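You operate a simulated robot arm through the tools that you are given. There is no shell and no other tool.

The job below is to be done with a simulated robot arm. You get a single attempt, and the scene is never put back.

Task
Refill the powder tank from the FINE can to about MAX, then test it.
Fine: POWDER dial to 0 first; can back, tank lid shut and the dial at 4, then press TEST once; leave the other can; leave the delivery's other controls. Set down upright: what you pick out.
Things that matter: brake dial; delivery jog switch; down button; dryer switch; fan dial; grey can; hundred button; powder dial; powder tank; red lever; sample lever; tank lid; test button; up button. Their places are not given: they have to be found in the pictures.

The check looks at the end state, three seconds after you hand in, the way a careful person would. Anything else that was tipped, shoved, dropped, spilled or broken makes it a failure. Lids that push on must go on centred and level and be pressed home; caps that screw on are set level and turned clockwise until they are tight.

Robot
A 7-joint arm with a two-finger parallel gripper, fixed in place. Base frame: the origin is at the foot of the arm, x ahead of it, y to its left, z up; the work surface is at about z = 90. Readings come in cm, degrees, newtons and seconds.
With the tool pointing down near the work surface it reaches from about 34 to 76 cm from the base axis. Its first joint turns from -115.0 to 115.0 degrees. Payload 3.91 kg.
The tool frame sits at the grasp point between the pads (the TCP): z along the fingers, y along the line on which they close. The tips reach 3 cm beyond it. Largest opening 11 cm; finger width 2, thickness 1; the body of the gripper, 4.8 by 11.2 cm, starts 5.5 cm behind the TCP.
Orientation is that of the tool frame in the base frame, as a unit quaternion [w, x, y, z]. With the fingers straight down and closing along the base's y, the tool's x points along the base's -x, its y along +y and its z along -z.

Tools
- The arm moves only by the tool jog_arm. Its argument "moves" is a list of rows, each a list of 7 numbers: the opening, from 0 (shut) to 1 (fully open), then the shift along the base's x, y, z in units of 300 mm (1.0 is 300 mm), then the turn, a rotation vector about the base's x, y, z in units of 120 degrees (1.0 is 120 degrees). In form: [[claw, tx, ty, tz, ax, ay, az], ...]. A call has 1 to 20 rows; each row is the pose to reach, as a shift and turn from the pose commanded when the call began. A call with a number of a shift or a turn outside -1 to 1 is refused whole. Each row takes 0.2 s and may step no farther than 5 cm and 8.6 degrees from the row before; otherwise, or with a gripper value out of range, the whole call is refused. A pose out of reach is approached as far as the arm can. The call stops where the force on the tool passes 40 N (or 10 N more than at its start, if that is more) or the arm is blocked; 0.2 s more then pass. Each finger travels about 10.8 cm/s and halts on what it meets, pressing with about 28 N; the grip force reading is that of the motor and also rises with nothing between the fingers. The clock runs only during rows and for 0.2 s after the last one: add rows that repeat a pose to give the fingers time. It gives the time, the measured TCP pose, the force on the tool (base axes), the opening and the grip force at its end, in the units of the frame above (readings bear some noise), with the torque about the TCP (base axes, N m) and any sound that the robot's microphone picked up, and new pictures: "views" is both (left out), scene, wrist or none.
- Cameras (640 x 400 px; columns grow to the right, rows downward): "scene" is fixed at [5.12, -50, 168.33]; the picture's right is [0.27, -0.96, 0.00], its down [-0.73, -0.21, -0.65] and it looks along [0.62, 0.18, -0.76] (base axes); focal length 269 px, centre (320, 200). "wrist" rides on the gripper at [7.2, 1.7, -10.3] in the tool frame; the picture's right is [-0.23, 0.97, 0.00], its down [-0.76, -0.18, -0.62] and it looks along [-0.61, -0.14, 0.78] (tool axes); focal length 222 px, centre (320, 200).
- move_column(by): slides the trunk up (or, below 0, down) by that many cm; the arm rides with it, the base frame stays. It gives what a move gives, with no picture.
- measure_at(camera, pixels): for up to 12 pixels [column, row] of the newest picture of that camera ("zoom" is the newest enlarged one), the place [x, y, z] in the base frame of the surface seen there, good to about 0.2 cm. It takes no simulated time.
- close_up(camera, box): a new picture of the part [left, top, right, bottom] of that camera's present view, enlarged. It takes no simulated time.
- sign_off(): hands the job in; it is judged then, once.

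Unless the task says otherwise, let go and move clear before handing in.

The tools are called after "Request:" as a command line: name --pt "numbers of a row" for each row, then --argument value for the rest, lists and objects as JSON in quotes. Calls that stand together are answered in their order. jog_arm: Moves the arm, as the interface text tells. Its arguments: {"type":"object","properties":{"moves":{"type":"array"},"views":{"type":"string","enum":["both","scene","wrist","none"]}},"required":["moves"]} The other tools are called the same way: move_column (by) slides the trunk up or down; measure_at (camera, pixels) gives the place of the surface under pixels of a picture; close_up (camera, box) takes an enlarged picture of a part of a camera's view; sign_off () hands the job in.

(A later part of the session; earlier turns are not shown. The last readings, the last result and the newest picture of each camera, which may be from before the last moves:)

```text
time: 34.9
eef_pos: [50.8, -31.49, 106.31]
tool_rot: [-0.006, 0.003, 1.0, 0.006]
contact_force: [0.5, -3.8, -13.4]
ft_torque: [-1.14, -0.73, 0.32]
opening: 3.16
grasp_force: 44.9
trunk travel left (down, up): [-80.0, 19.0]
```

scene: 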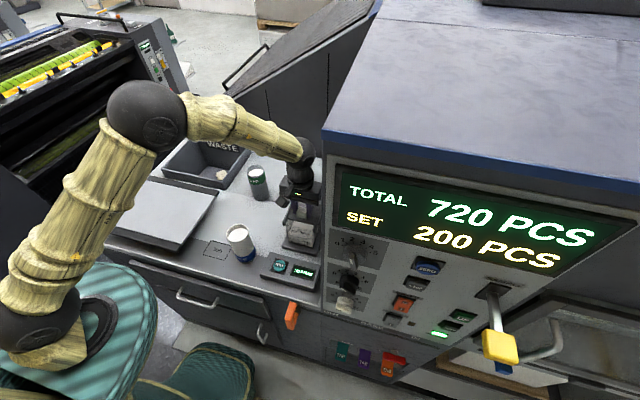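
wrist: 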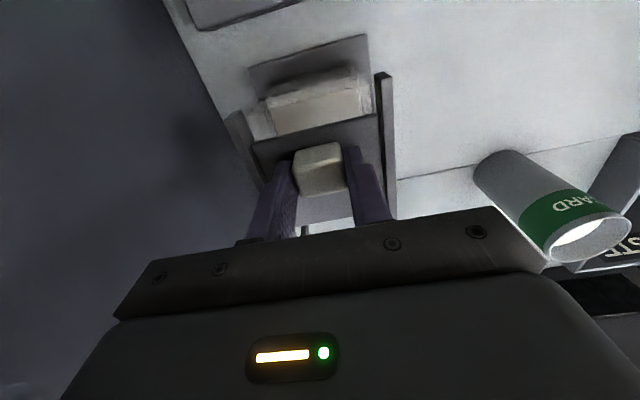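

The lid slides and the tank is opening at (317,105). Continuing +x about 6 cm more.

Request:
jog_arm --pt "0 0.02 -0.003 -0.003 0 0 0" --pt "0 0.045 -0.003 -0.003 0 0 0" --pt "0 0.07 -0.003 -0.003 0 0 0" --pt "0 0.095 -0.003 -0.003 0 0 0" --pt "0 0.12 -0.003 -0.003 0 0 0" --pt "0 0.145 -0.003 -0.003 0 0 0" --pt "0 0.17 -0.003 -0.003 0 0 0" --pt "0 0.185 -0.003 -0.003 0 0 0" --pt "0 0.2 -0.003 -0.003 0 0 0"

```text
time: 36.9
eef_pos: [56.69, -31.35, 106.37]
tool_rot: [-0.005, 0.003, 1.0, 0.006]
contact_force: [-7.9, 0.6, 1.0]
ft_torque: [-0.97, -0.19, 0.77]
opening: 3.19
grasp_force: 45.3
trunk travel left (down, up): [-80.0, 19.0]
```

scene: 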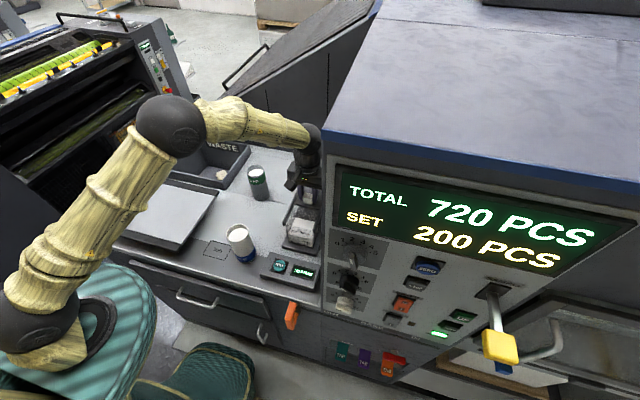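
wrist: 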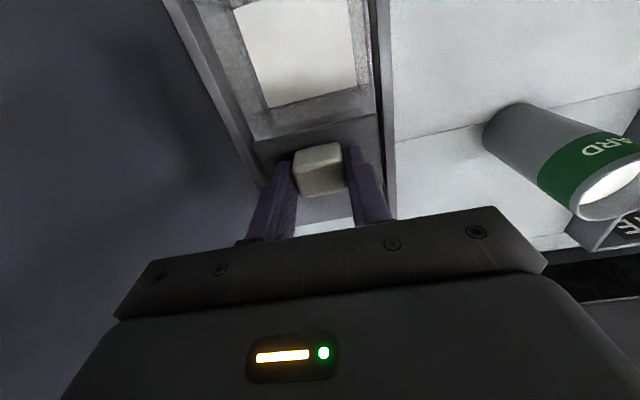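

The tank's opening is fully uncovered at (300,55). I'll release the knob, lift and move back to view the tank and can.

Request:
jog_arm --pt "0.38 0 0 0 0 0 0" --pt "0.38 0 0 0 0 0 0" --pt "0.38 0 0 0.05 0 0 0" --pt "0.38 0 0 0.15 0 0 0" --pt "0.38 -0.08 0.02 0.28 0 0 0" --pt "0.38 -0.2 0.05 0.4 0 0 0" --pt "0.5 -0.32 0.1 0.5 0 0 0" --pt "0.7 -0.45 0.15 0.57 0 0 0" --pt "0.9 -0.55 0.2 0.6 0 0 0" --pt "0.9 -0.6 0.25 0.6 0 0 0" --pt "0.9 -0.6 0.25 0.6 0 0 0"

Request:
close_up --camera "scene" --box '[220, 170, 340, 290]'

Request:
close_up --camera "wrist" --box '[180, 0, 440, 190]'

```text
refused: row 6 steps farther than a row can; nothing moved
```

```text
3.33 times, centred on (280, 230) of scene
```

zoom: 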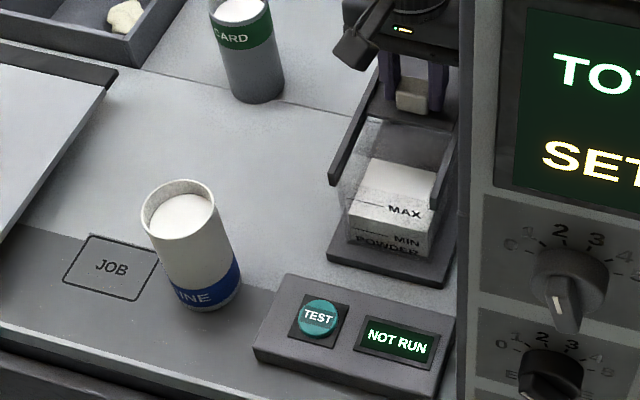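

```text
2.11 times, centred on (310, 95) of wrist
```

zoom: 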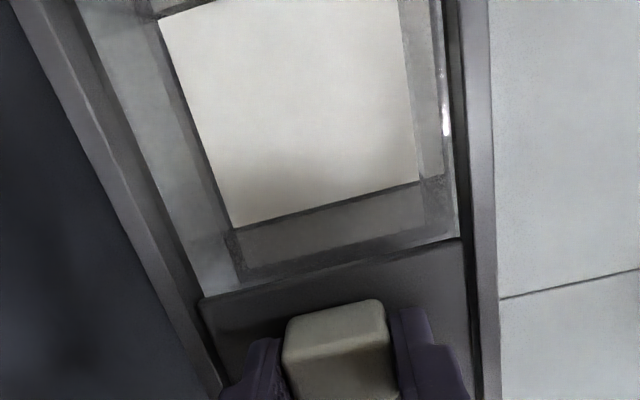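

One row stepped too far, so nothing moved. Resending with smaller steps.

Request:
jog_arm --pt "0.38 0 0 0 0 0 0" --pt "0.38 0 0 0 0 0 0" --pt "0.38 0 0 0.05 0 0 0" --pt "0.38 0 0 0.15 0 0 0" --pt "0.38 -0.05 0.01 0.26 0 0 0" --pt "0.38 -0.13 0.03 0.36 0 0 0" --pt "0.5 -0.23 0.06 0.45 0 0 0" --pt "0.7 -0.34 0.1 0.52 0 0 0" --pt "0.9 -0.45 0.15 0.57 0 0 0" --pt "0.9 -0.55 0.2 0.6 0 0 0" --pt "0.9 -0.6 0.25 0.6 0 0 0" --pt "0.9 -0.6 0.25 0.6 0 0 0"

Request:
close_up --camera "scene" --box '[270, 175, 330, 255]'

Request:
close_up --camera "wrist" --box '[180, 0, 440, 190]'

```text
time: 39.5
eef_pos: [38.73, -24.11, 124.17]
tool_rot: [-0.006, 0.004, 1.0, 0.006]
contact_force: [0.3, -0.3, 0.0]
ft_torque: [-0.02, 0.0, -0.01]
opening: 9.9
grasp_force: 0.1
trunk travel left (down, up): [-80.0, 19.0]
```

scene: 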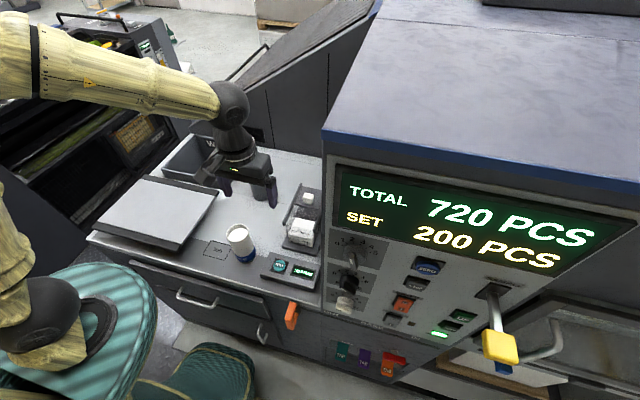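
wrist: 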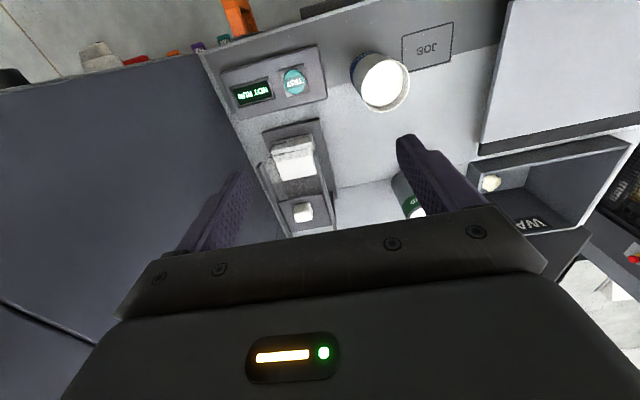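

```text
5.00 times, centred on (300, 215) of scene
```

zoom: 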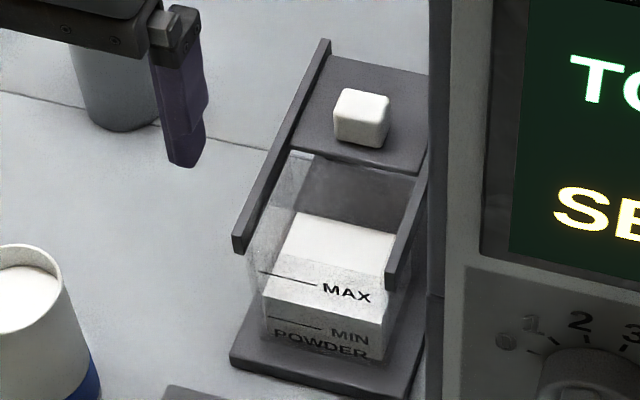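

```text
2.11 times, centred on (310, 95) of wrist
```

zoom: 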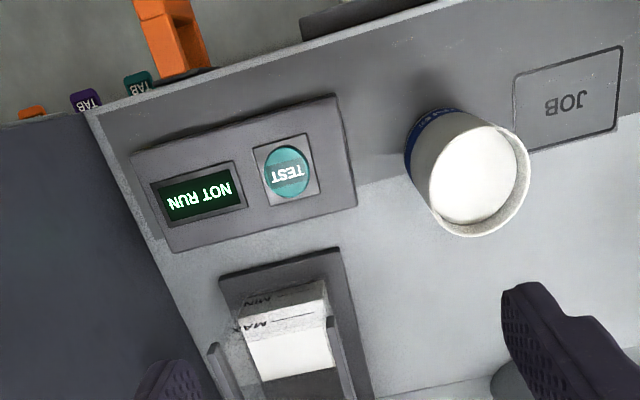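

The tank's powder sits between MIN and MAX. I'll measure the powder level, the MAX and MIN lines, the tank walls and the FINE can rim.

Request:
measure_at --camera "scene" --pixels '[[304, 224], [310, 223], [294, 230], [303, 232], [295, 239], [303, 241], [296, 220], [303, 210], [312, 211], [298, 207], [290, 225], [315, 230]]'

Request:
measure_at --camera "zoom" --pixels '[[290, 350], [260, 370], [325, 330], [287, 324], [280, 300], [325, 290], [235, 320], [280, 390], [437, 145], [490, 120], [525, 185], [470, 237]]'

Request:
measure_at --camera "zoom" --pixels '[[430, 175], [436, 205], [450, 225], [500, 225], [520, 160], [505, 135], [470, 170], [412, 150], [420, 185], [218, 350], [345, 345], [340, 290]]'

```text
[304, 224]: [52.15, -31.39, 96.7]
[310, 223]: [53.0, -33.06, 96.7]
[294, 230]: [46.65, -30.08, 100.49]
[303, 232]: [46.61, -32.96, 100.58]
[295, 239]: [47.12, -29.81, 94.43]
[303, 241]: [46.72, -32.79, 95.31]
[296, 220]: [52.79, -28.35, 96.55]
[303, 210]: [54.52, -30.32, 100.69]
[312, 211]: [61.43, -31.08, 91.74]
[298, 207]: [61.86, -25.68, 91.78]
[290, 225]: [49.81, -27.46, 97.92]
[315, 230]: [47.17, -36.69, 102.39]
```

```text
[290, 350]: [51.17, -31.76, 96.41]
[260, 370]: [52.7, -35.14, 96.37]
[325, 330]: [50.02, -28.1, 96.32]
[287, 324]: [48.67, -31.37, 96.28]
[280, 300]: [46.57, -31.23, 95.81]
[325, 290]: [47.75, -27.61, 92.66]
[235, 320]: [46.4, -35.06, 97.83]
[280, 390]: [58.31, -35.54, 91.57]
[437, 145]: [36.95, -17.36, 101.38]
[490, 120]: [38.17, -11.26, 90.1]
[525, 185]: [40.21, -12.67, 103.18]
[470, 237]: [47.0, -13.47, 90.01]
```

```text
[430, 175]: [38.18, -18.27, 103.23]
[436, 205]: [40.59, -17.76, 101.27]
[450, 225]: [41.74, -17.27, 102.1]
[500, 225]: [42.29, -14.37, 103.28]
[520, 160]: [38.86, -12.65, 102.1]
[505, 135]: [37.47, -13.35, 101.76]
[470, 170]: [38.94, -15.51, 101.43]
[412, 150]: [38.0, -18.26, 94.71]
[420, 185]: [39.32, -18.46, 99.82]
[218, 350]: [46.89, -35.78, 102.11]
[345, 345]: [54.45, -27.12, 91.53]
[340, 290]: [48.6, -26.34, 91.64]
```

The tank is about x 46.6–54.5, y -35.3 to -27.5, with powder at z≈96.5, MIN at about 95 and MAX at about 100.4. The FINE can is centred near (39.4,-15.5), radius 3, rim at 103.2. I plan to grip it from the side with the tool pointing along -y and pour toward +x, so I'll test that orientation in the air first.

Request:
jog_arm --pt "0.9 0 0.07 0.02 0 0 0.068" --pt "0.9 0 0.14 0.04 0 0 0.136" --pt "0.9 0 0.21 0.06 0 0 0.204" --pt "0.9 0 0.28 0.08 0 0 0.272" --pt "0.9 0 0.35 0.1 0 0 0.34" --pt "0.9 0 0.42 0.1 0 0 0.408" --pt "0.9 0 0.49 0.1 0 0 0.476" --pt "0.9 0 0.56 0.1 0 0 0.544" --pt "0.9 0 0.63 0.1 0 0 0.612" --pt "0.9 0 0.7 0.1 0 0 0.68" --pt "0.9 0 0.75 0.1 0 0 0.75" --pt "0.9 0 0.75 0.1 0 0 0.75"

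Request:
measure_at --camera "scene" --pixels '[[200, 285], [150, 265], [165, 195], [140, 235], [185, 245], [205, 250], [115, 215], [88, 238], [260, 292], [210, 175]]'

```text
time: 42.1
eef_pos: [38.72, -1.5, 127.18]
tool_rot: [-0.008, -0.705, 0.709, 0.001]
contact_force: [-0.6, 0.2, -0.1]
ft_torque: [0.01, 0.0, -0.01]
opening: 9.93
grasp_force: 0.1
trunk travel left (down, up): [-80.0, 19.0]
```

scene: 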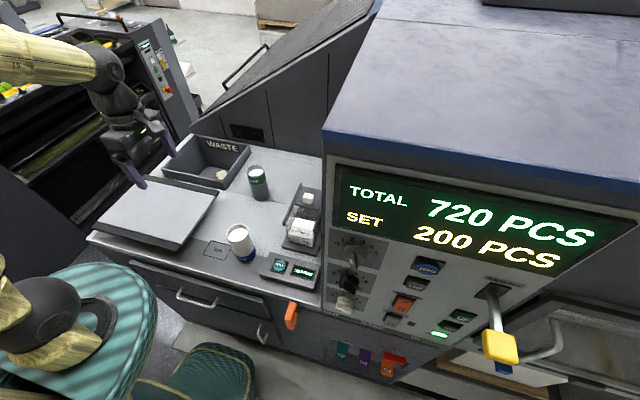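
wrist: 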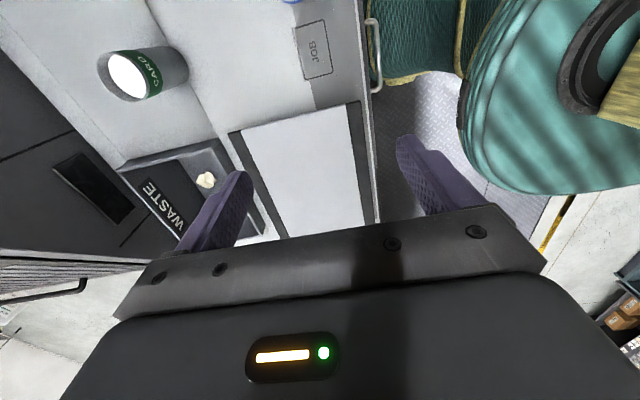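

```text
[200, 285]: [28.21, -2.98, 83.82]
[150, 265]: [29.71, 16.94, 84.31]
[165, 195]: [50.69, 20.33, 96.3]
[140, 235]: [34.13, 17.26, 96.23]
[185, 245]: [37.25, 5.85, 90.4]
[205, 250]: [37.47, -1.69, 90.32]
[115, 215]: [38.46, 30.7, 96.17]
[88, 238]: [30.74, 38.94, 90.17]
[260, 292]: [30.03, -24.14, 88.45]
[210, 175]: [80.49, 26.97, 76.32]
```

The platform top is at z≈96.2 from y≈6 leftward, so I'll pitch the tool to point along -y but 25° downward, to keep the wrist clear. Testing at height.

Request:
jog_arm --pt "0.9 0.0 -0.02 0.0 -0.068 0 0" --pt "0.9 0.0 -0.05 0 -0.136 0 0" --pt "0.9 0.0 -0.08 0 -0.204 0 0" --pt "0.9 0.0 -0.1 0 -0.272 0 0" --pt "0.9 0.0 -0.13 0 -0.34 0 0" --pt "0.9 0.0 -0.16 0 -0.408 0 0" --pt "0.9 0.0 -0.18 0 -0.476 0 0" --pt "0.9 0.0 -0.2 0 -0.54 0 0" --pt "0.9 0.0 -0.2 0 -0.54 0 0"

```text
time: 44.1
eef_pos: [38.6, -7.61, 127.28]
tool_rot: [-0.384, -0.591, 0.599, -0.381]
contact_force: [-0.1, 0.7, -0.5]
ft_torque: [0.01, 0.0, 0.0]
opening: 9.93
grasp_force: 0.0
trunk travel left (down, up): [-80.0, 19.0]
```

scene: 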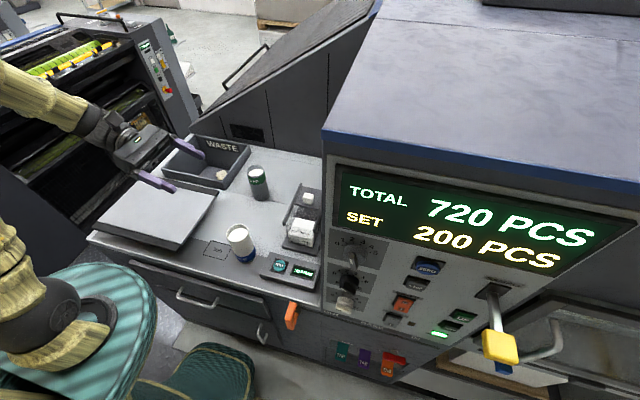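
wrist: 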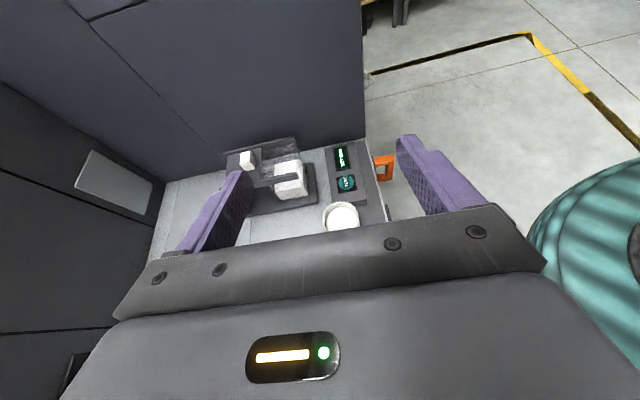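

This works, with the camera up and a clear view. Before gripping, I'll test the pouring roll (about +y) in the air near the pour location.

Request:
jog_arm --pt "0.9 0.02 -0.07 0 0 0.0 0" --pt "0.9 0.04 -0.14 0 0 0.07 0" --pt "0.9 0.06 -0.21 0 0 0.14 0" --pt "0.9 0.08 -0.28 0 0 0.21 0" --pt "0.9 0.1 -0.35 0 0 0.28 0" --pt "0.9 0.12 -0.42 0 0 0.35 0" --pt "0.9 0.14 -0.49 0 0 0.42 0" --pt "0.9 0.15 -0.56 0 0 0.49 0" --pt "0.9 0.15 -0.63 0 0 0.56 0" --pt "0.9 0.15 -0.7 0 0 0.63 0" --pt "0.9 0.15 -0.77 0 0 0.7 0" --pt "0.9 0.15 -0.8 0 0 0.77 0" --pt "0.9 0.15 -0.8 0 0 0.84 0" --pt "0.9 0.15 -0.8 0 0 0.91 0" --pt "0.9 0.15 -0.8 0 0 0.96 0" --pt "0.9 0.15 -0.8 0 0 0.96 0"

```text
time: 47.5
eef_pos: [43.21, -31.65, 127.2]
tool_rot: [0.713, 0.637, 0.003, -0.295]
contact_force: [-0.5, 0.9, -0.1]
ft_torque: [-0.01, -0.01, 0.02]
opening: 9.88
grasp_force: 0.0
trunk travel left (down, up): [-80.0, 19.0]
```

scene: 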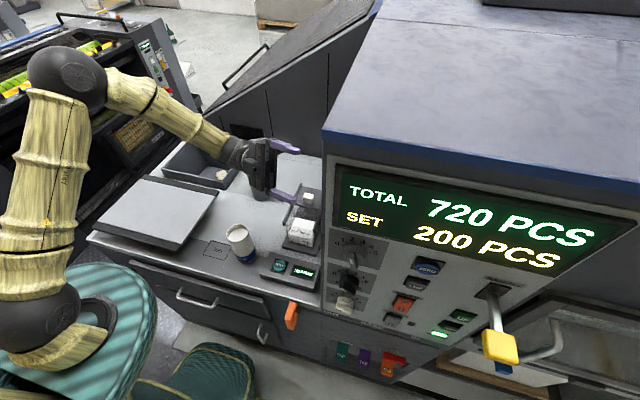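
wrist: 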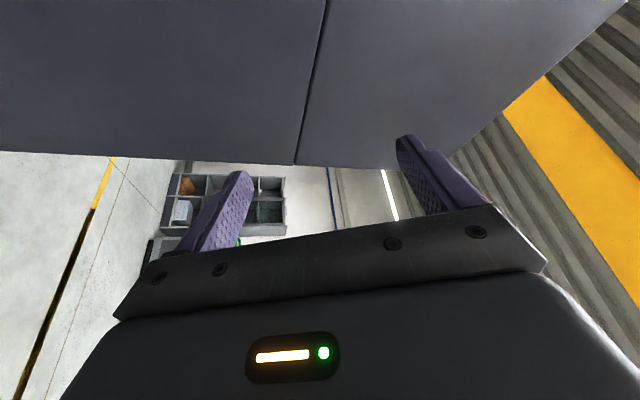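

The full 115° roll works. I'll reverse it and return above the FINE can.

Request:
jog_arm --pt "1 0 0.0 0 0 -0.05 0" --pt "1 0 0.0 0 0 -0.12 0" --pt "1 0 0.04 0 0 -0.19 0" --pt "1 0 0.08 0 0 -0.26 0" --pt "1 -0.02 0.12 0 0 -0.33 0" --pt "1 -0.04 0.16 0 0 -0.4 0" --pt "1 -0.06 0.2 0 0 -0.47 0" --pt "1 -0.08 0.24 0 0 -0.54 0" --pt "1 -0.1 0.28 0 0 -0.61 0" --pt "1 -0.11 0.32 0 0 -0.68 0" --pt "1 -0.12 0.36 0 0 -0.75 0" --pt "1 -0.125 0.4 0 0 -0.82 0" --pt "1 -0.125 0.44 0 0 -0.89 0" --pt "1 -0.125 0.5 0 0 -0.96 0" --pt "1 -0.125 0.59 0 0 -0.96 0" --pt "1 -0.125 0.59 0 0 -0.96 0"

Request:
close_up --camera "wrist" --box '[220, 80, 460, 240]'

```text
time: 50.9
eef_pos: [39.22, -13.91, 127.35]
tool_rot: [-0.384, -0.591, 0.599, -0.38]
contact_force: [-0.2, -0.5, 0.6]
ft_torque: [0.01, -0.01, -0.02]
opening: 10.99
grasp_force: 0.1
trunk travel left (down, up): [-80.0, 19.0]
```

scene: 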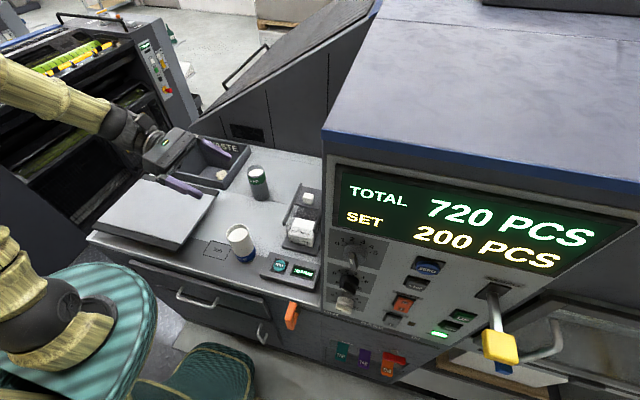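
wrist: 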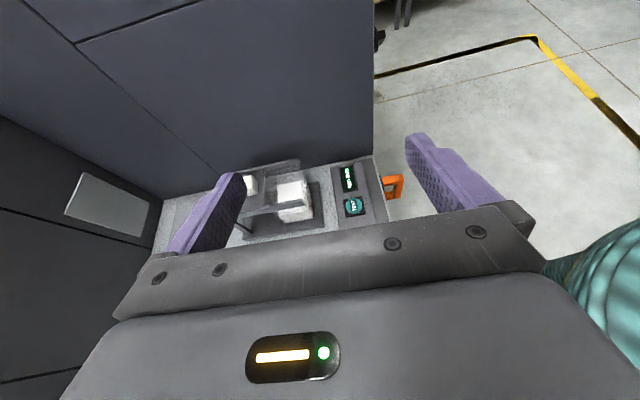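

```text
2.50 times, centred on (340, 160) of wrist
```

zoom: 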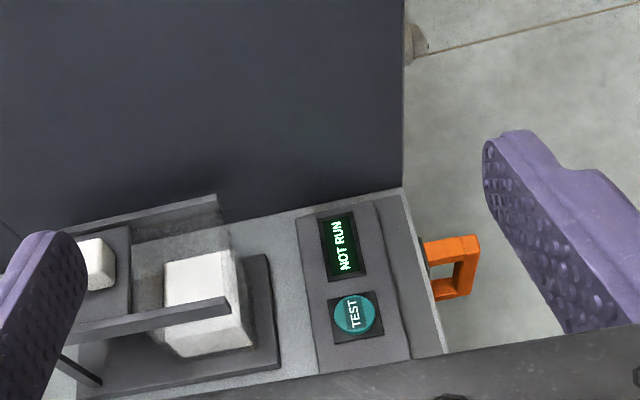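

I'm above the can. I'll measure its rim and edges precisely from the scene camera before descending.

Request:
close_up --camera "scene" --box '[215, 215, 270, 270]'

```text
7.27 times, centred on (242, 242) of scene
```

zoom: 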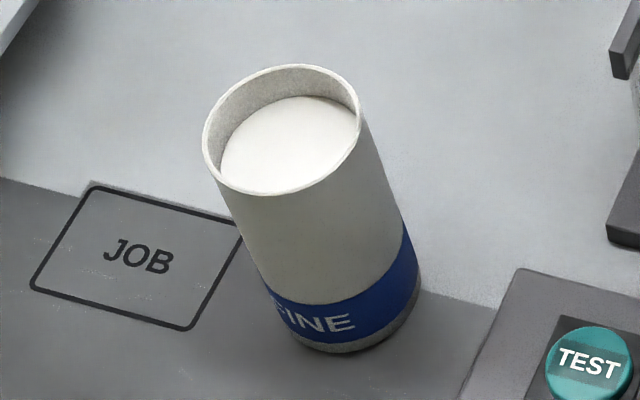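

Request:
measure_at --camera "zoom" --pixels '[[206, 142], [215, 183], [255, 192], [300, 186], [345, 157], [360, 120], [355, 95], [300, 68], [250, 75], [290, 150], [320, 250], [350, 345]]'

```text
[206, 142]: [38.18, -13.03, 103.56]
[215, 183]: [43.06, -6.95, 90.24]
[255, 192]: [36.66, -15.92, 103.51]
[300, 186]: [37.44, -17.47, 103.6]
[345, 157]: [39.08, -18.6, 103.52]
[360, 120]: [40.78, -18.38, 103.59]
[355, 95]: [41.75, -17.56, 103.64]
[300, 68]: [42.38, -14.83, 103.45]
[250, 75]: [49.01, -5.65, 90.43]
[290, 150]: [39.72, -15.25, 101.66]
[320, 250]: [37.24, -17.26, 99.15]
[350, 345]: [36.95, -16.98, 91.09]
```

The can's circle fits centre (39.6,-15.6), R≈2.95, rim z≈103.5. I'll descend with fingers straddling it, stopping partway to check.

Request:
jog_arm --pt "1 0.006 -0.02 -0.1 0 0 0" --pt "1 0.012 -0.04 -0.22 0 0 0" --pt "1 0.012 -0.056 -0.34 0 0 0" --pt "1 0.012 -0.056 -0.46 0 0 0" --pt "1 0.012 -0.056 -0.58 0 0 0" --pt "1 0.012 -0.056 -0.66 0 0 0" --pt "1 0.012 -0.056 -0.66 0 0 0"

```text
time: 52.5
eef_pos: [39.79, -15.6, 107.46]
tool_rot: [-0.385, -0.59, 0.6, -0.379]
contact_force: [0.5, -0.1, 0.8]
ft_torque: [-0.01, 0.0, -0.01]
opening: 11.04
grasp_force: 0.0
trunk travel left (down, up): [-80.0, 19.0]
```

scene: 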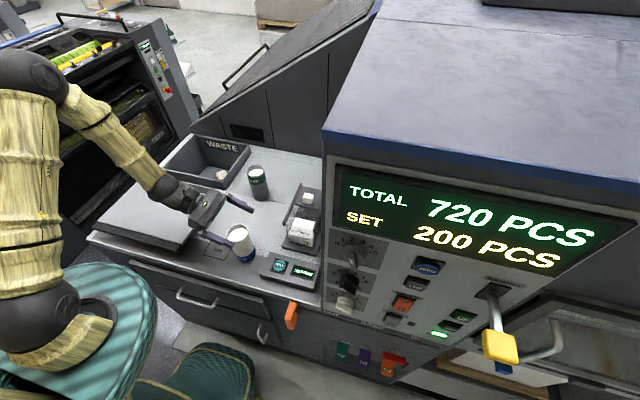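
wrist: 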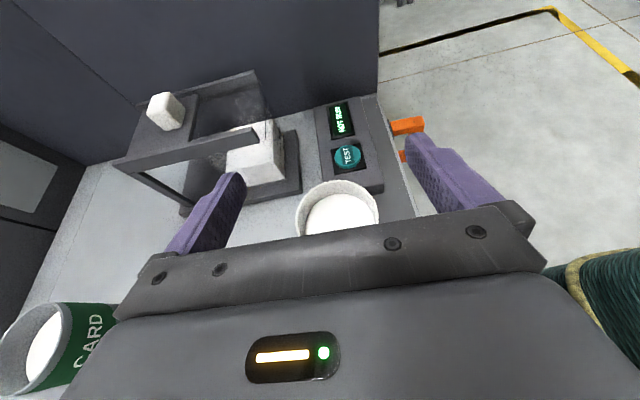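

The fingers straddle the can cleanly. Lowering to grip height z≈96.5.

Request:
jog_arm --pt "1 -0.004 0 -0.09 0 0 0" --pt "1 -0.006 0 -0.18 0 0 0" --pt "1 -0.006 0 -0.27 0 0 0" --pt "1 -0.006 0 -0.33 0 0 0" --pt "1 -0.006 0 -0.365 0 0 0" --pt "1 -0.006 0 -0.365 0 0 0"

Request:
close_up --camera "scene" --box '[150, 170, 290, 290]'

```text
time: 53.9
eef_pos: [39.66, -15.59, 96.6]
tool_rot: [-0.384, -0.591, 0.599, -0.381]
contact_force: [0.9, 0.3, 0.1]
ft_torque: [0.02, 0.02, -0.01]
opening: 11.01
grasp_force: 0.1
trunk travel left (down, up): [-80.0, 19.0]
```

scene: 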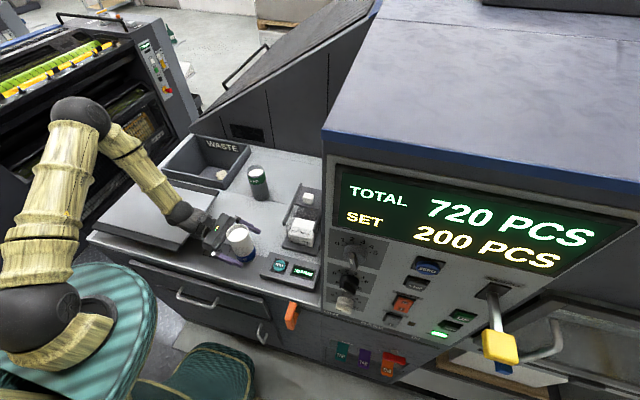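
wrist: 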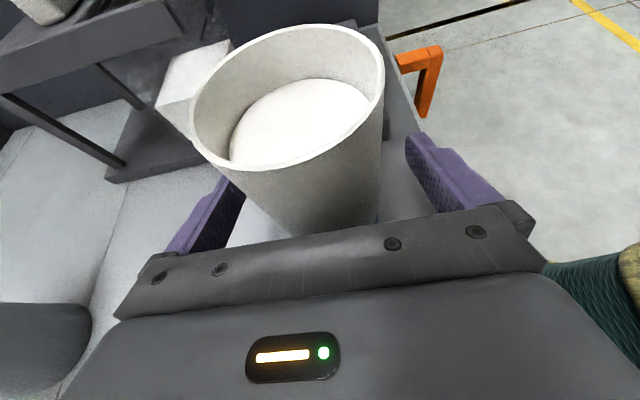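

```text
3.33 times, centred on (220, 230) of scene
```

zoom: 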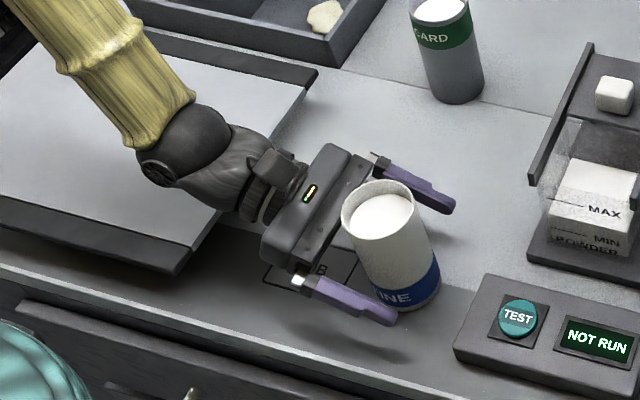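

Well placed with no contact. Closing on the can in steps.

Request:
jog_arm --pt "0.8 0 0 0 0 0 0" --pt "0.65 0 0 0 0 0 0" --pt "0.57 0 0 0 0 0 0" --pt "0.5 0 0 0 0 0 0" --pt "0.4 0 0 0 0 0 0" --pt "0.4 0 0 0 0 0 0"

```text
time: 55.3
eef_pos: [39.64, -15.55, 96.46]
tool_rot: [-0.385, -0.59, 0.599, -0.38]
contact_force: [-1.1, -0.6, -0.4]
ft_torque: [-0.01, 0.12, 0.01]
opening: 6.09
grasp_force: 27.5
trunk travel left (down, up): [-80.0, 19.0]
```

scene: 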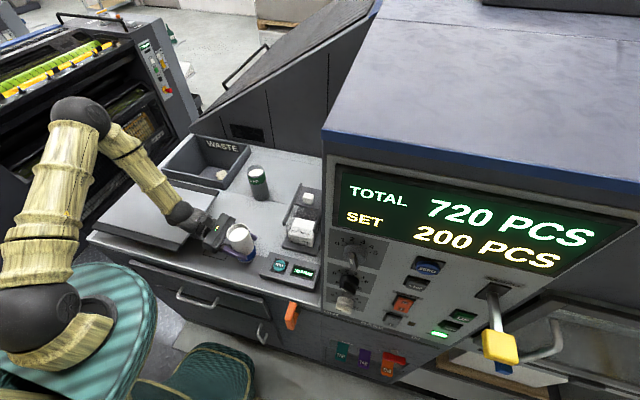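
wrist: 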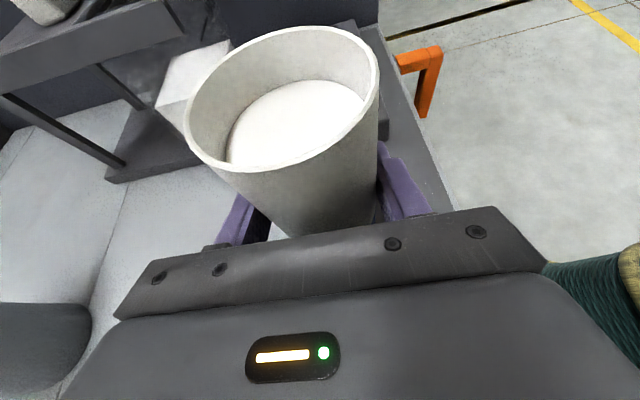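

The can is held (6.1 cm, 27 N). I'll lift it straight up and carry it level to beside the tank.

Request:
jog_arm --pt "0 0 0 0 0 0 0" --pt "0 0 0 0.02 0 0 0" --pt "0 0 0 0.07 0 0 0" --pt "0 0 0 0.15 0 0 0" --pt "0 0 0 0.24 0 0 0" --pt "0 0 0 0.33 0 0 0" --pt "0 0 0 0.42 0 0 0" --pt "0 0.0 -0.02 0.49 0 0 0" --pt "0 0.01 -0.08 0.517 0 0 0" --pt "0 0.02 -0.16 0.517 0 0 0" --pt "0 0.03 -0.25 0.517 0 0 0" --pt "0 0.04 -0.34 0.517 0 0 0" --pt "0 0.05 -0.42 0.517 0 0 0" --pt "0 0.06 -0.49 0.517 0 0 0" --pt "0 0.06 -0.528 0.517 0 0 0" --pt "0 0.06 -0.528 0.517 0 0 0"

```text
time: 58.7
eef_pos: [41.44, -31.39, 112.1]
tool_rot: [-0.384, -0.591, 0.6, -0.38]
contact_force: [-0.8, -0.5, -1.9]
ft_torque: [-0.01, 0.0, -0.01]
opening: 6.09
grasp_force: 27.4
trunk travel left (down, up): [-80.0, 19.0]
```

scene: 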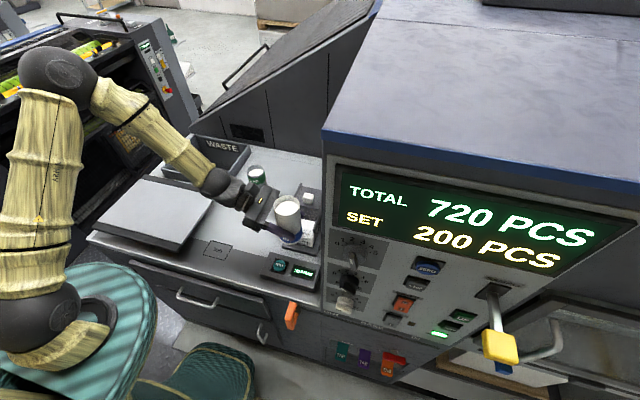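
wrist: 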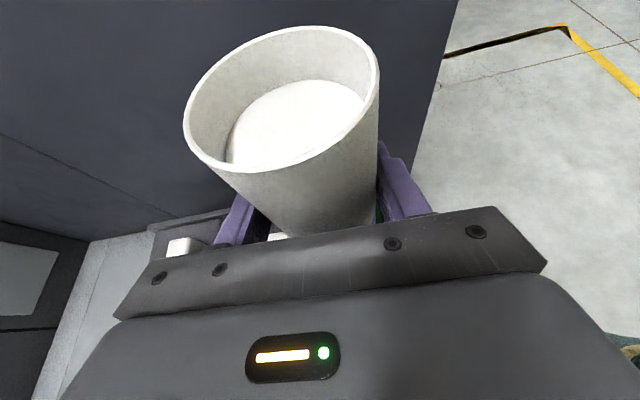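

The can is beside the tank and level, with its weight reading about 1.9 N. I'll begin tilting about +y to 45°, keeping the lip over the tank's front half.

Request:
jog_arm --pt "0 0.004 0 -0.03 0 0.05 0" --pt "0 0.01 0 -0.07 0 0.1 0" --pt "0 0.017 0 -0.11 0 0.15 0" --pt "0 0.022 0 -0.14 0 0.2 0" --pt "0 0.025 0 -0.157 0 0.25 0" --pt "0 0.018 0 -0.16 0 0.3 0" --pt "0 0.01 0 -0.162 0 0.34 0" --pt "0 0.006 0 -0.163 0 0.375 0" --pt "0 0.006 0 -0.163 0 0.375 0"

Request:
close_up --camera "scene" --box '[250, 170, 340, 260]'

```text
time: 60.7
eef_pos: [41.6, -31.43, 107.05]
tool_rot: [0.584, 0.691, -0.406, 0.124]
contact_force: [0.0, -0.2, -1.0]
ft_torque: [0.0, -0.04, 0.04]
opening: 6.08
grasp_force: 28.1
trunk travel left (down, up): [-80.0, 19.0]
```

scene: 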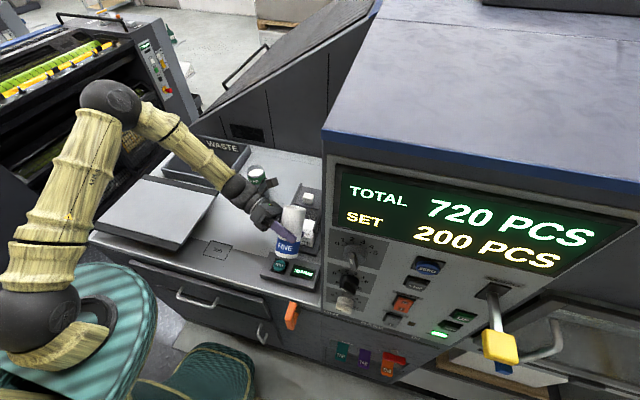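
wrist: 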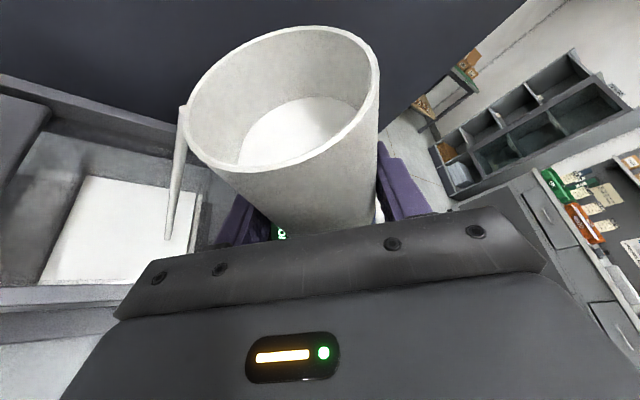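

```text
4.44 times, centred on (295, 215) of scene
```

zoom: 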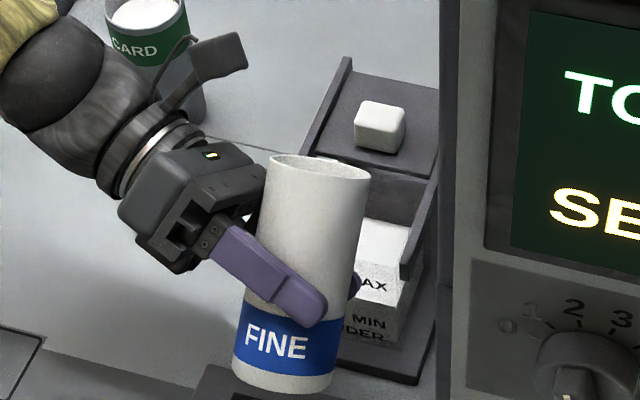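

A stream is visible leaving the lip at wrist (178,160) and landing inside the tank at (175,235). I'll measure the tank level and let it run a little.

Request:
measure_at --camera "wrist" --pixels '[[110, 230], [80, 250], [130, 200], [172, 225], [300, 130], [260, 150]]'

Request:
jog_arm --pt "0 0 0 0 0 0 0" --pt "0 0 0 0 0 0 0" --pt "0 0 0 0 0 0 0"

Request:
measure_at --camera "wrist" --pixels '[[110, 230], [80, 250], [130, 200], [172, 225], [300, 130], [260, 150]]'

```text
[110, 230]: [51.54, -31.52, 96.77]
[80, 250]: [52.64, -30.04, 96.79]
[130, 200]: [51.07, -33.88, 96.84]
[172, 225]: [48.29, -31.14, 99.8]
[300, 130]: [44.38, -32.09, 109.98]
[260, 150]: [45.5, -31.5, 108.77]
```

```text
time: 61.5
eef_pos: [41.54, -31.35, 107.02]
tool_rot: [0.585, 0.691, -0.407, 0.125]
contact_force: [-1.0, 0.0, -1.4]
ft_torque: [0.0, 0.01, 0.02]
opening: 6.07
grasp_force: 28.4
trunk travel left (down, up): [-80.0, 19.0]
```

scene: 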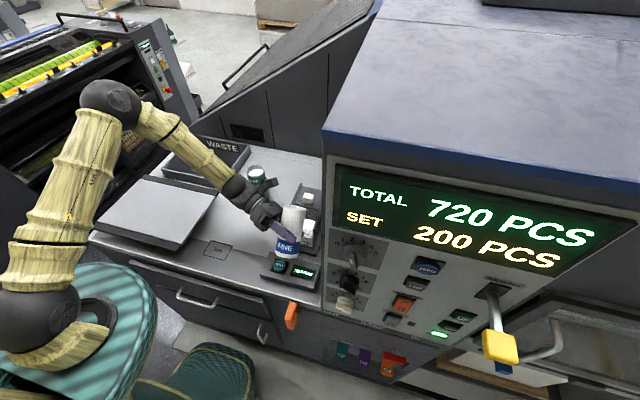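
wrist: 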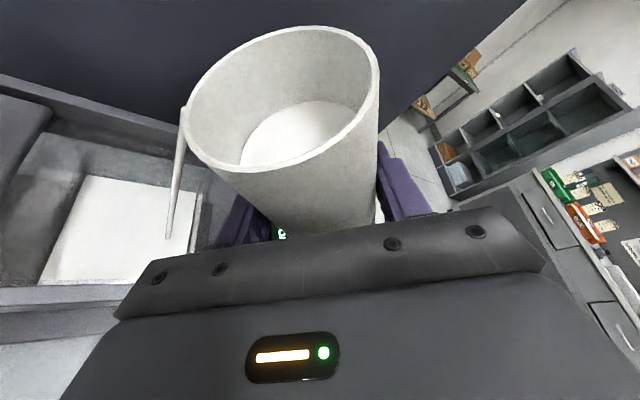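

```text
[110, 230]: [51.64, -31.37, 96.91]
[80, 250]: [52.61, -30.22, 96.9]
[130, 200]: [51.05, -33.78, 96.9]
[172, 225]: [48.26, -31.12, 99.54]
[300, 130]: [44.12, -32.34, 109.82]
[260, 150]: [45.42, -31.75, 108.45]
```

It pours steadily, about 0.15 cm of tank level per 0.8 s, landing well inside. I'll tilt to 55° and hold for a few seconds.

Request:
jog_arm --pt "0 0 0 0.006 0 0.04 0" --pt "0 0 0 0.012 0 0.083 0" --pt "0 0 0 0.012 0 0.083 0" --pt "0 0 0 0.012 0 0.083 0" --pt "0 0 0 0.012 0 0.083 0" --pt "0 0 0 0.012 0 0.083 0" --pt "0 0 0 0.012 0 0.083 0" --pt "0 0 0 0.012 0 0.083 0" --pt "0 0 0 0.012 0 0.083 0" --pt "0 0 0 0.012 0 0.083 0"

Request:
measure_at --camera "wrist" --pixels '[[110, 230], [80, 250], [130, 200], [172, 225], [300, 130], [290, 120]]'

```text
time: 63.7
eef_pos: [41.62, -31.41, 107.5]
tool_rot: [0.618, 0.699, -0.355, 0.065]
contact_force: [-0.2, 0.6, -0.6]
ft_torque: [0.01, 0.0, -0.02]
opening: 6.07
grasp_force: 28.1
trunk travel left (down, up): [-80.0, 19.0]
```

scene: 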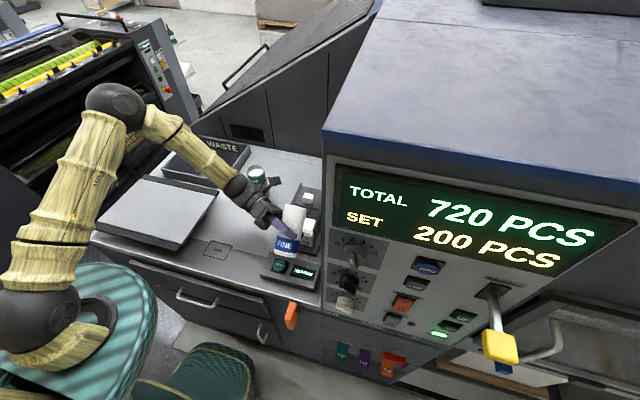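
wrist: 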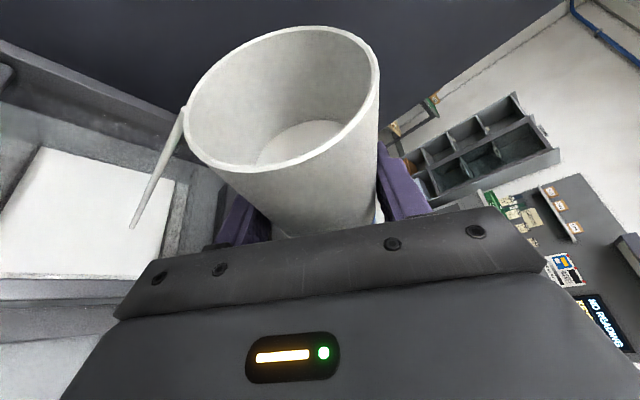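

```text
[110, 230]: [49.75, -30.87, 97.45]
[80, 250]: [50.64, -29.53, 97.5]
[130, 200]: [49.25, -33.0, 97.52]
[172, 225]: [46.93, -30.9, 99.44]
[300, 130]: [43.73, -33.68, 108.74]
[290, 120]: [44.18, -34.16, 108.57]
```

The level is now 97.5 with the stream still inside. By my estimate the can holds just enough to reach MAX, so I'll tilt to 68° and keep going.

Request:
jog_arm --pt "0 0 0 0.009 0 0.05 0" --pt "0 0 0 0.018 0 0.108 0" --pt "0 0 0 0.018 0 0.108 0" --pt "0 0 0 0.018 0 0.108 0" --pt "0 0 0 0.018 0 0.108 0" --pt "0 0 0 0.018 0 0.108 0" --pt "0 0 0 0.018 0 0.108 0" --pt "0 0 0 0.018 0 0.108 0" --pt "0 0 0 0.018 0 0.108 0" --pt "0 0 0 0.018 0 0.108 0"

Request:
measure_at --camera "wrist" --pixels '[[110, 210], [80, 250], [110, 190], [150, 205], [310, 140], [290, 140]]'

Request:
close_up --camera "scene" --box '[260, 180, 330, 260]'

```text
time: 65.9
eef_pos: [41.62, -31.44, 108.02]
tool_rot: [0.654, 0.702, -0.282, -0.014]
contact_force: [-0.9, 0.3, -1.4]
ft_torque: [0.02, -0.01, 0.0]
opening: 6.08
grasp_force: 28.2
trunk travel left (down, up): [-80.0, 19.0]
```

scene: 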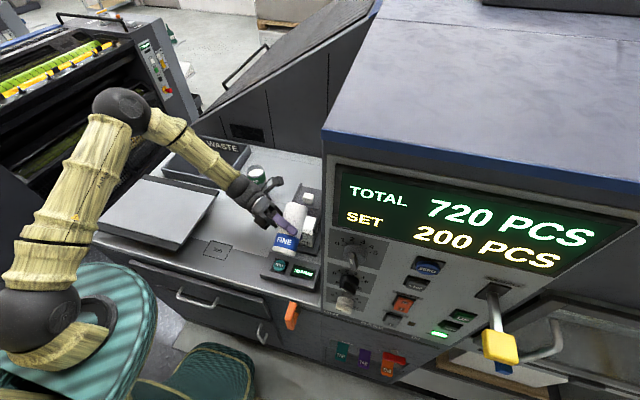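
wrist: 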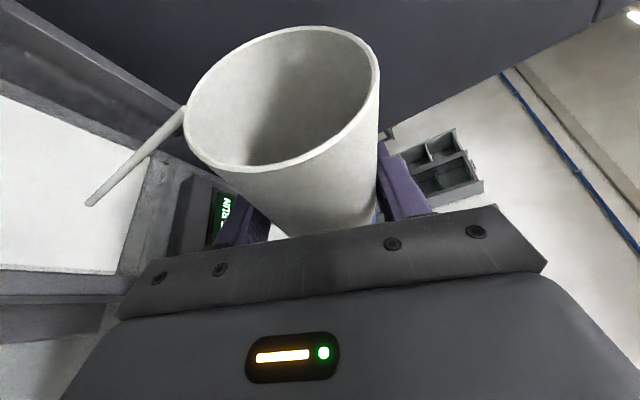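

```text
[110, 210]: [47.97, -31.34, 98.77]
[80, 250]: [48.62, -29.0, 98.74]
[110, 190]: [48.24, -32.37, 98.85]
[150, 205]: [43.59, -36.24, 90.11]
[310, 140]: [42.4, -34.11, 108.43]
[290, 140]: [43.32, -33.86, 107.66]
```

```text
5.00 times, centred on (295, 220) of scene
```

zoom: 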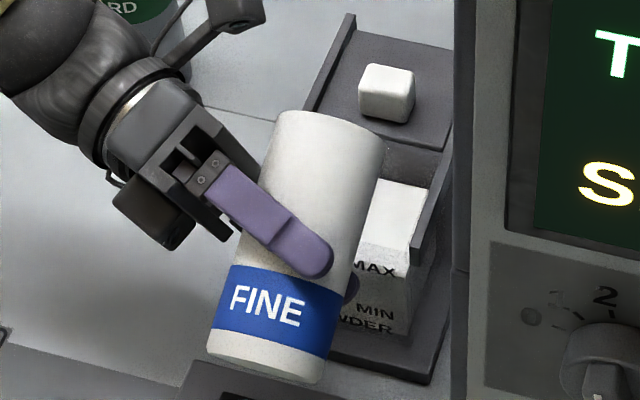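

The level is 98.8 and rising about 0.6 cm/s. I'll hold for about 1 s more, then re-measure.

Request:
jog_arm --pt "0 0 0 0 0 0 0" --pt "0 0 0 0 0 0 0" --pt "0 0 0 0 0 0 0"

Request:
measure_at --camera "wrist" --pixels '[[110, 210], [80, 250], [110, 190], [60, 220], [310, 140], [290, 140]]'

Request:
measure_at --camera "scene" --pixels '[[309, 229], [311, 233], [313, 233], [308, 234], [311, 242], [309, 242]]'

Request:
close_up --camera "scene" --box '[290, 205, 325, 250]'

```text
time: 66.7
eef_pos: [41.62, -31.36, 108.19]
tool_rot: [0.654, 0.702, -0.283, -0.014]
contact_force: [0.1, -0.4, -1.8]
ft_torque: [-0.01, -0.03, -0.04]
opening: 6.1
grasp_force: 28.0
trunk travel left (down, up): [-80.0, 19.0]
```

scene: 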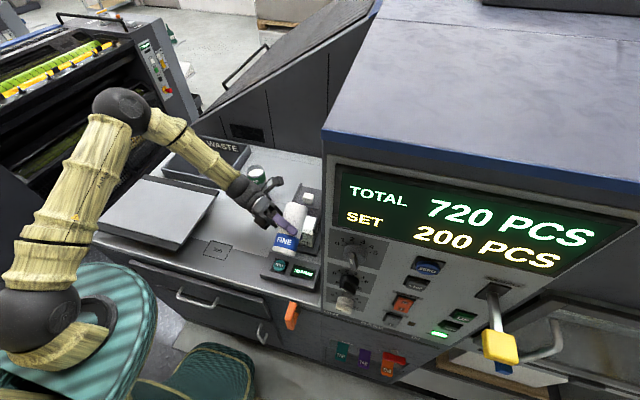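
wrist: 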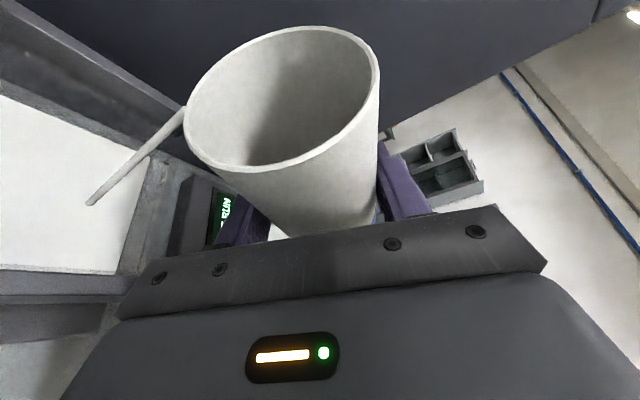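

```text
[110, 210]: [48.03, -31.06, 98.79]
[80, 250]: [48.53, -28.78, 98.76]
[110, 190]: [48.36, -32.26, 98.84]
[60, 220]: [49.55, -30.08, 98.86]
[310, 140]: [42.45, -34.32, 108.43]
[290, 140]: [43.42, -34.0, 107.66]
```

```text
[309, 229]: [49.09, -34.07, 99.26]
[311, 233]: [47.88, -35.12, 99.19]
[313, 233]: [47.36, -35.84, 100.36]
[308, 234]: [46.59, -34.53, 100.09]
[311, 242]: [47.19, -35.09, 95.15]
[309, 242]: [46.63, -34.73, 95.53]
```

```text
8.89 times, centred on (308, 228) of scene
```

zoom: 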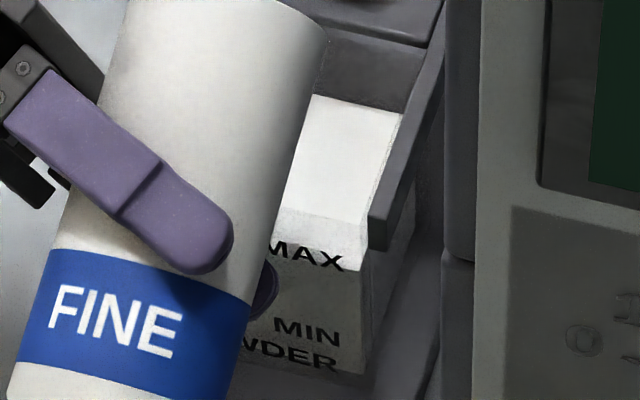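

The level held at 98.8 during that second, so the flow nearly stopped at 68°. I'll tilt a bit more, to 76°, and re-measure.

Request:
jog_arm --pt "0 0.002 0 0.007 0 0.033 0" --pt "0 0.004 0 0.014 0 0.067 0" --pt "0 0.004 0 0.014 0 0.067 0"

Request:
measure_at --camera "wrist" --pixels '[[60, 200], [40, 220], [80, 240], [30, 180], [310, 140], [290, 140]]'

Request:
close_up --camera "scene" --box '[290, 205, 325, 250]'

```text
time: 67.5
eef_pos: [41.73, -31.32, 108.52]
tool_rot: [0.672, 0.699, -0.236, -0.065]
contact_force: [-0.5, -0.4, -2.4]
ft_torque: [0.01, -0.03, 0.02]
opening: 6.07
grasp_force: 28.1
trunk travel left (down, up): [-80.0, 19.0]
```

scene: 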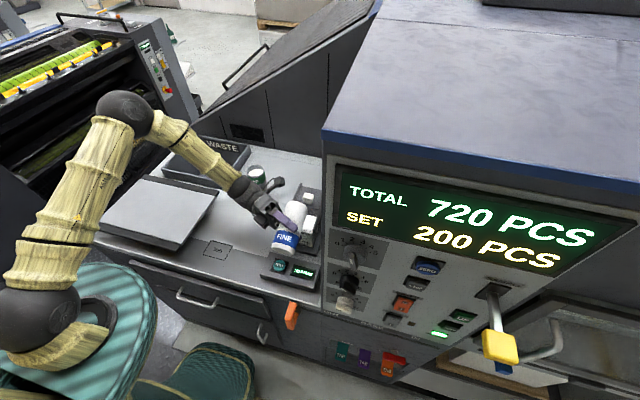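
wrist: 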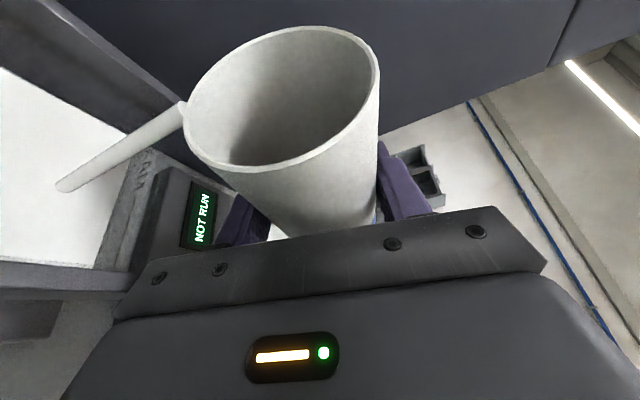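

```text
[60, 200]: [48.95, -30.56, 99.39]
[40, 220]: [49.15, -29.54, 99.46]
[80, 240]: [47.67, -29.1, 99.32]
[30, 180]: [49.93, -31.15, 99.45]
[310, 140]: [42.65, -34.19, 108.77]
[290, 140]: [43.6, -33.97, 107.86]
```

```text
8.89 times, centred on (308, 228) of scene
```

zoom: 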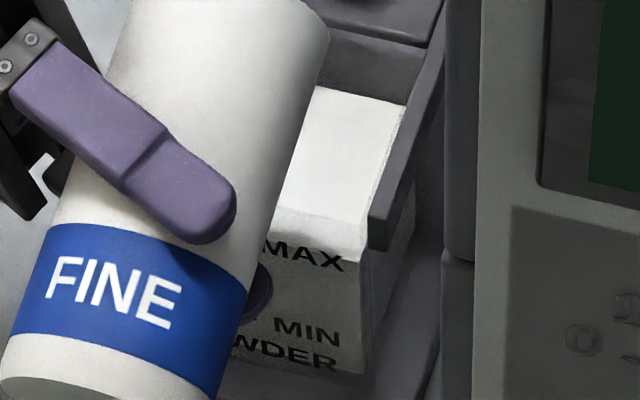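

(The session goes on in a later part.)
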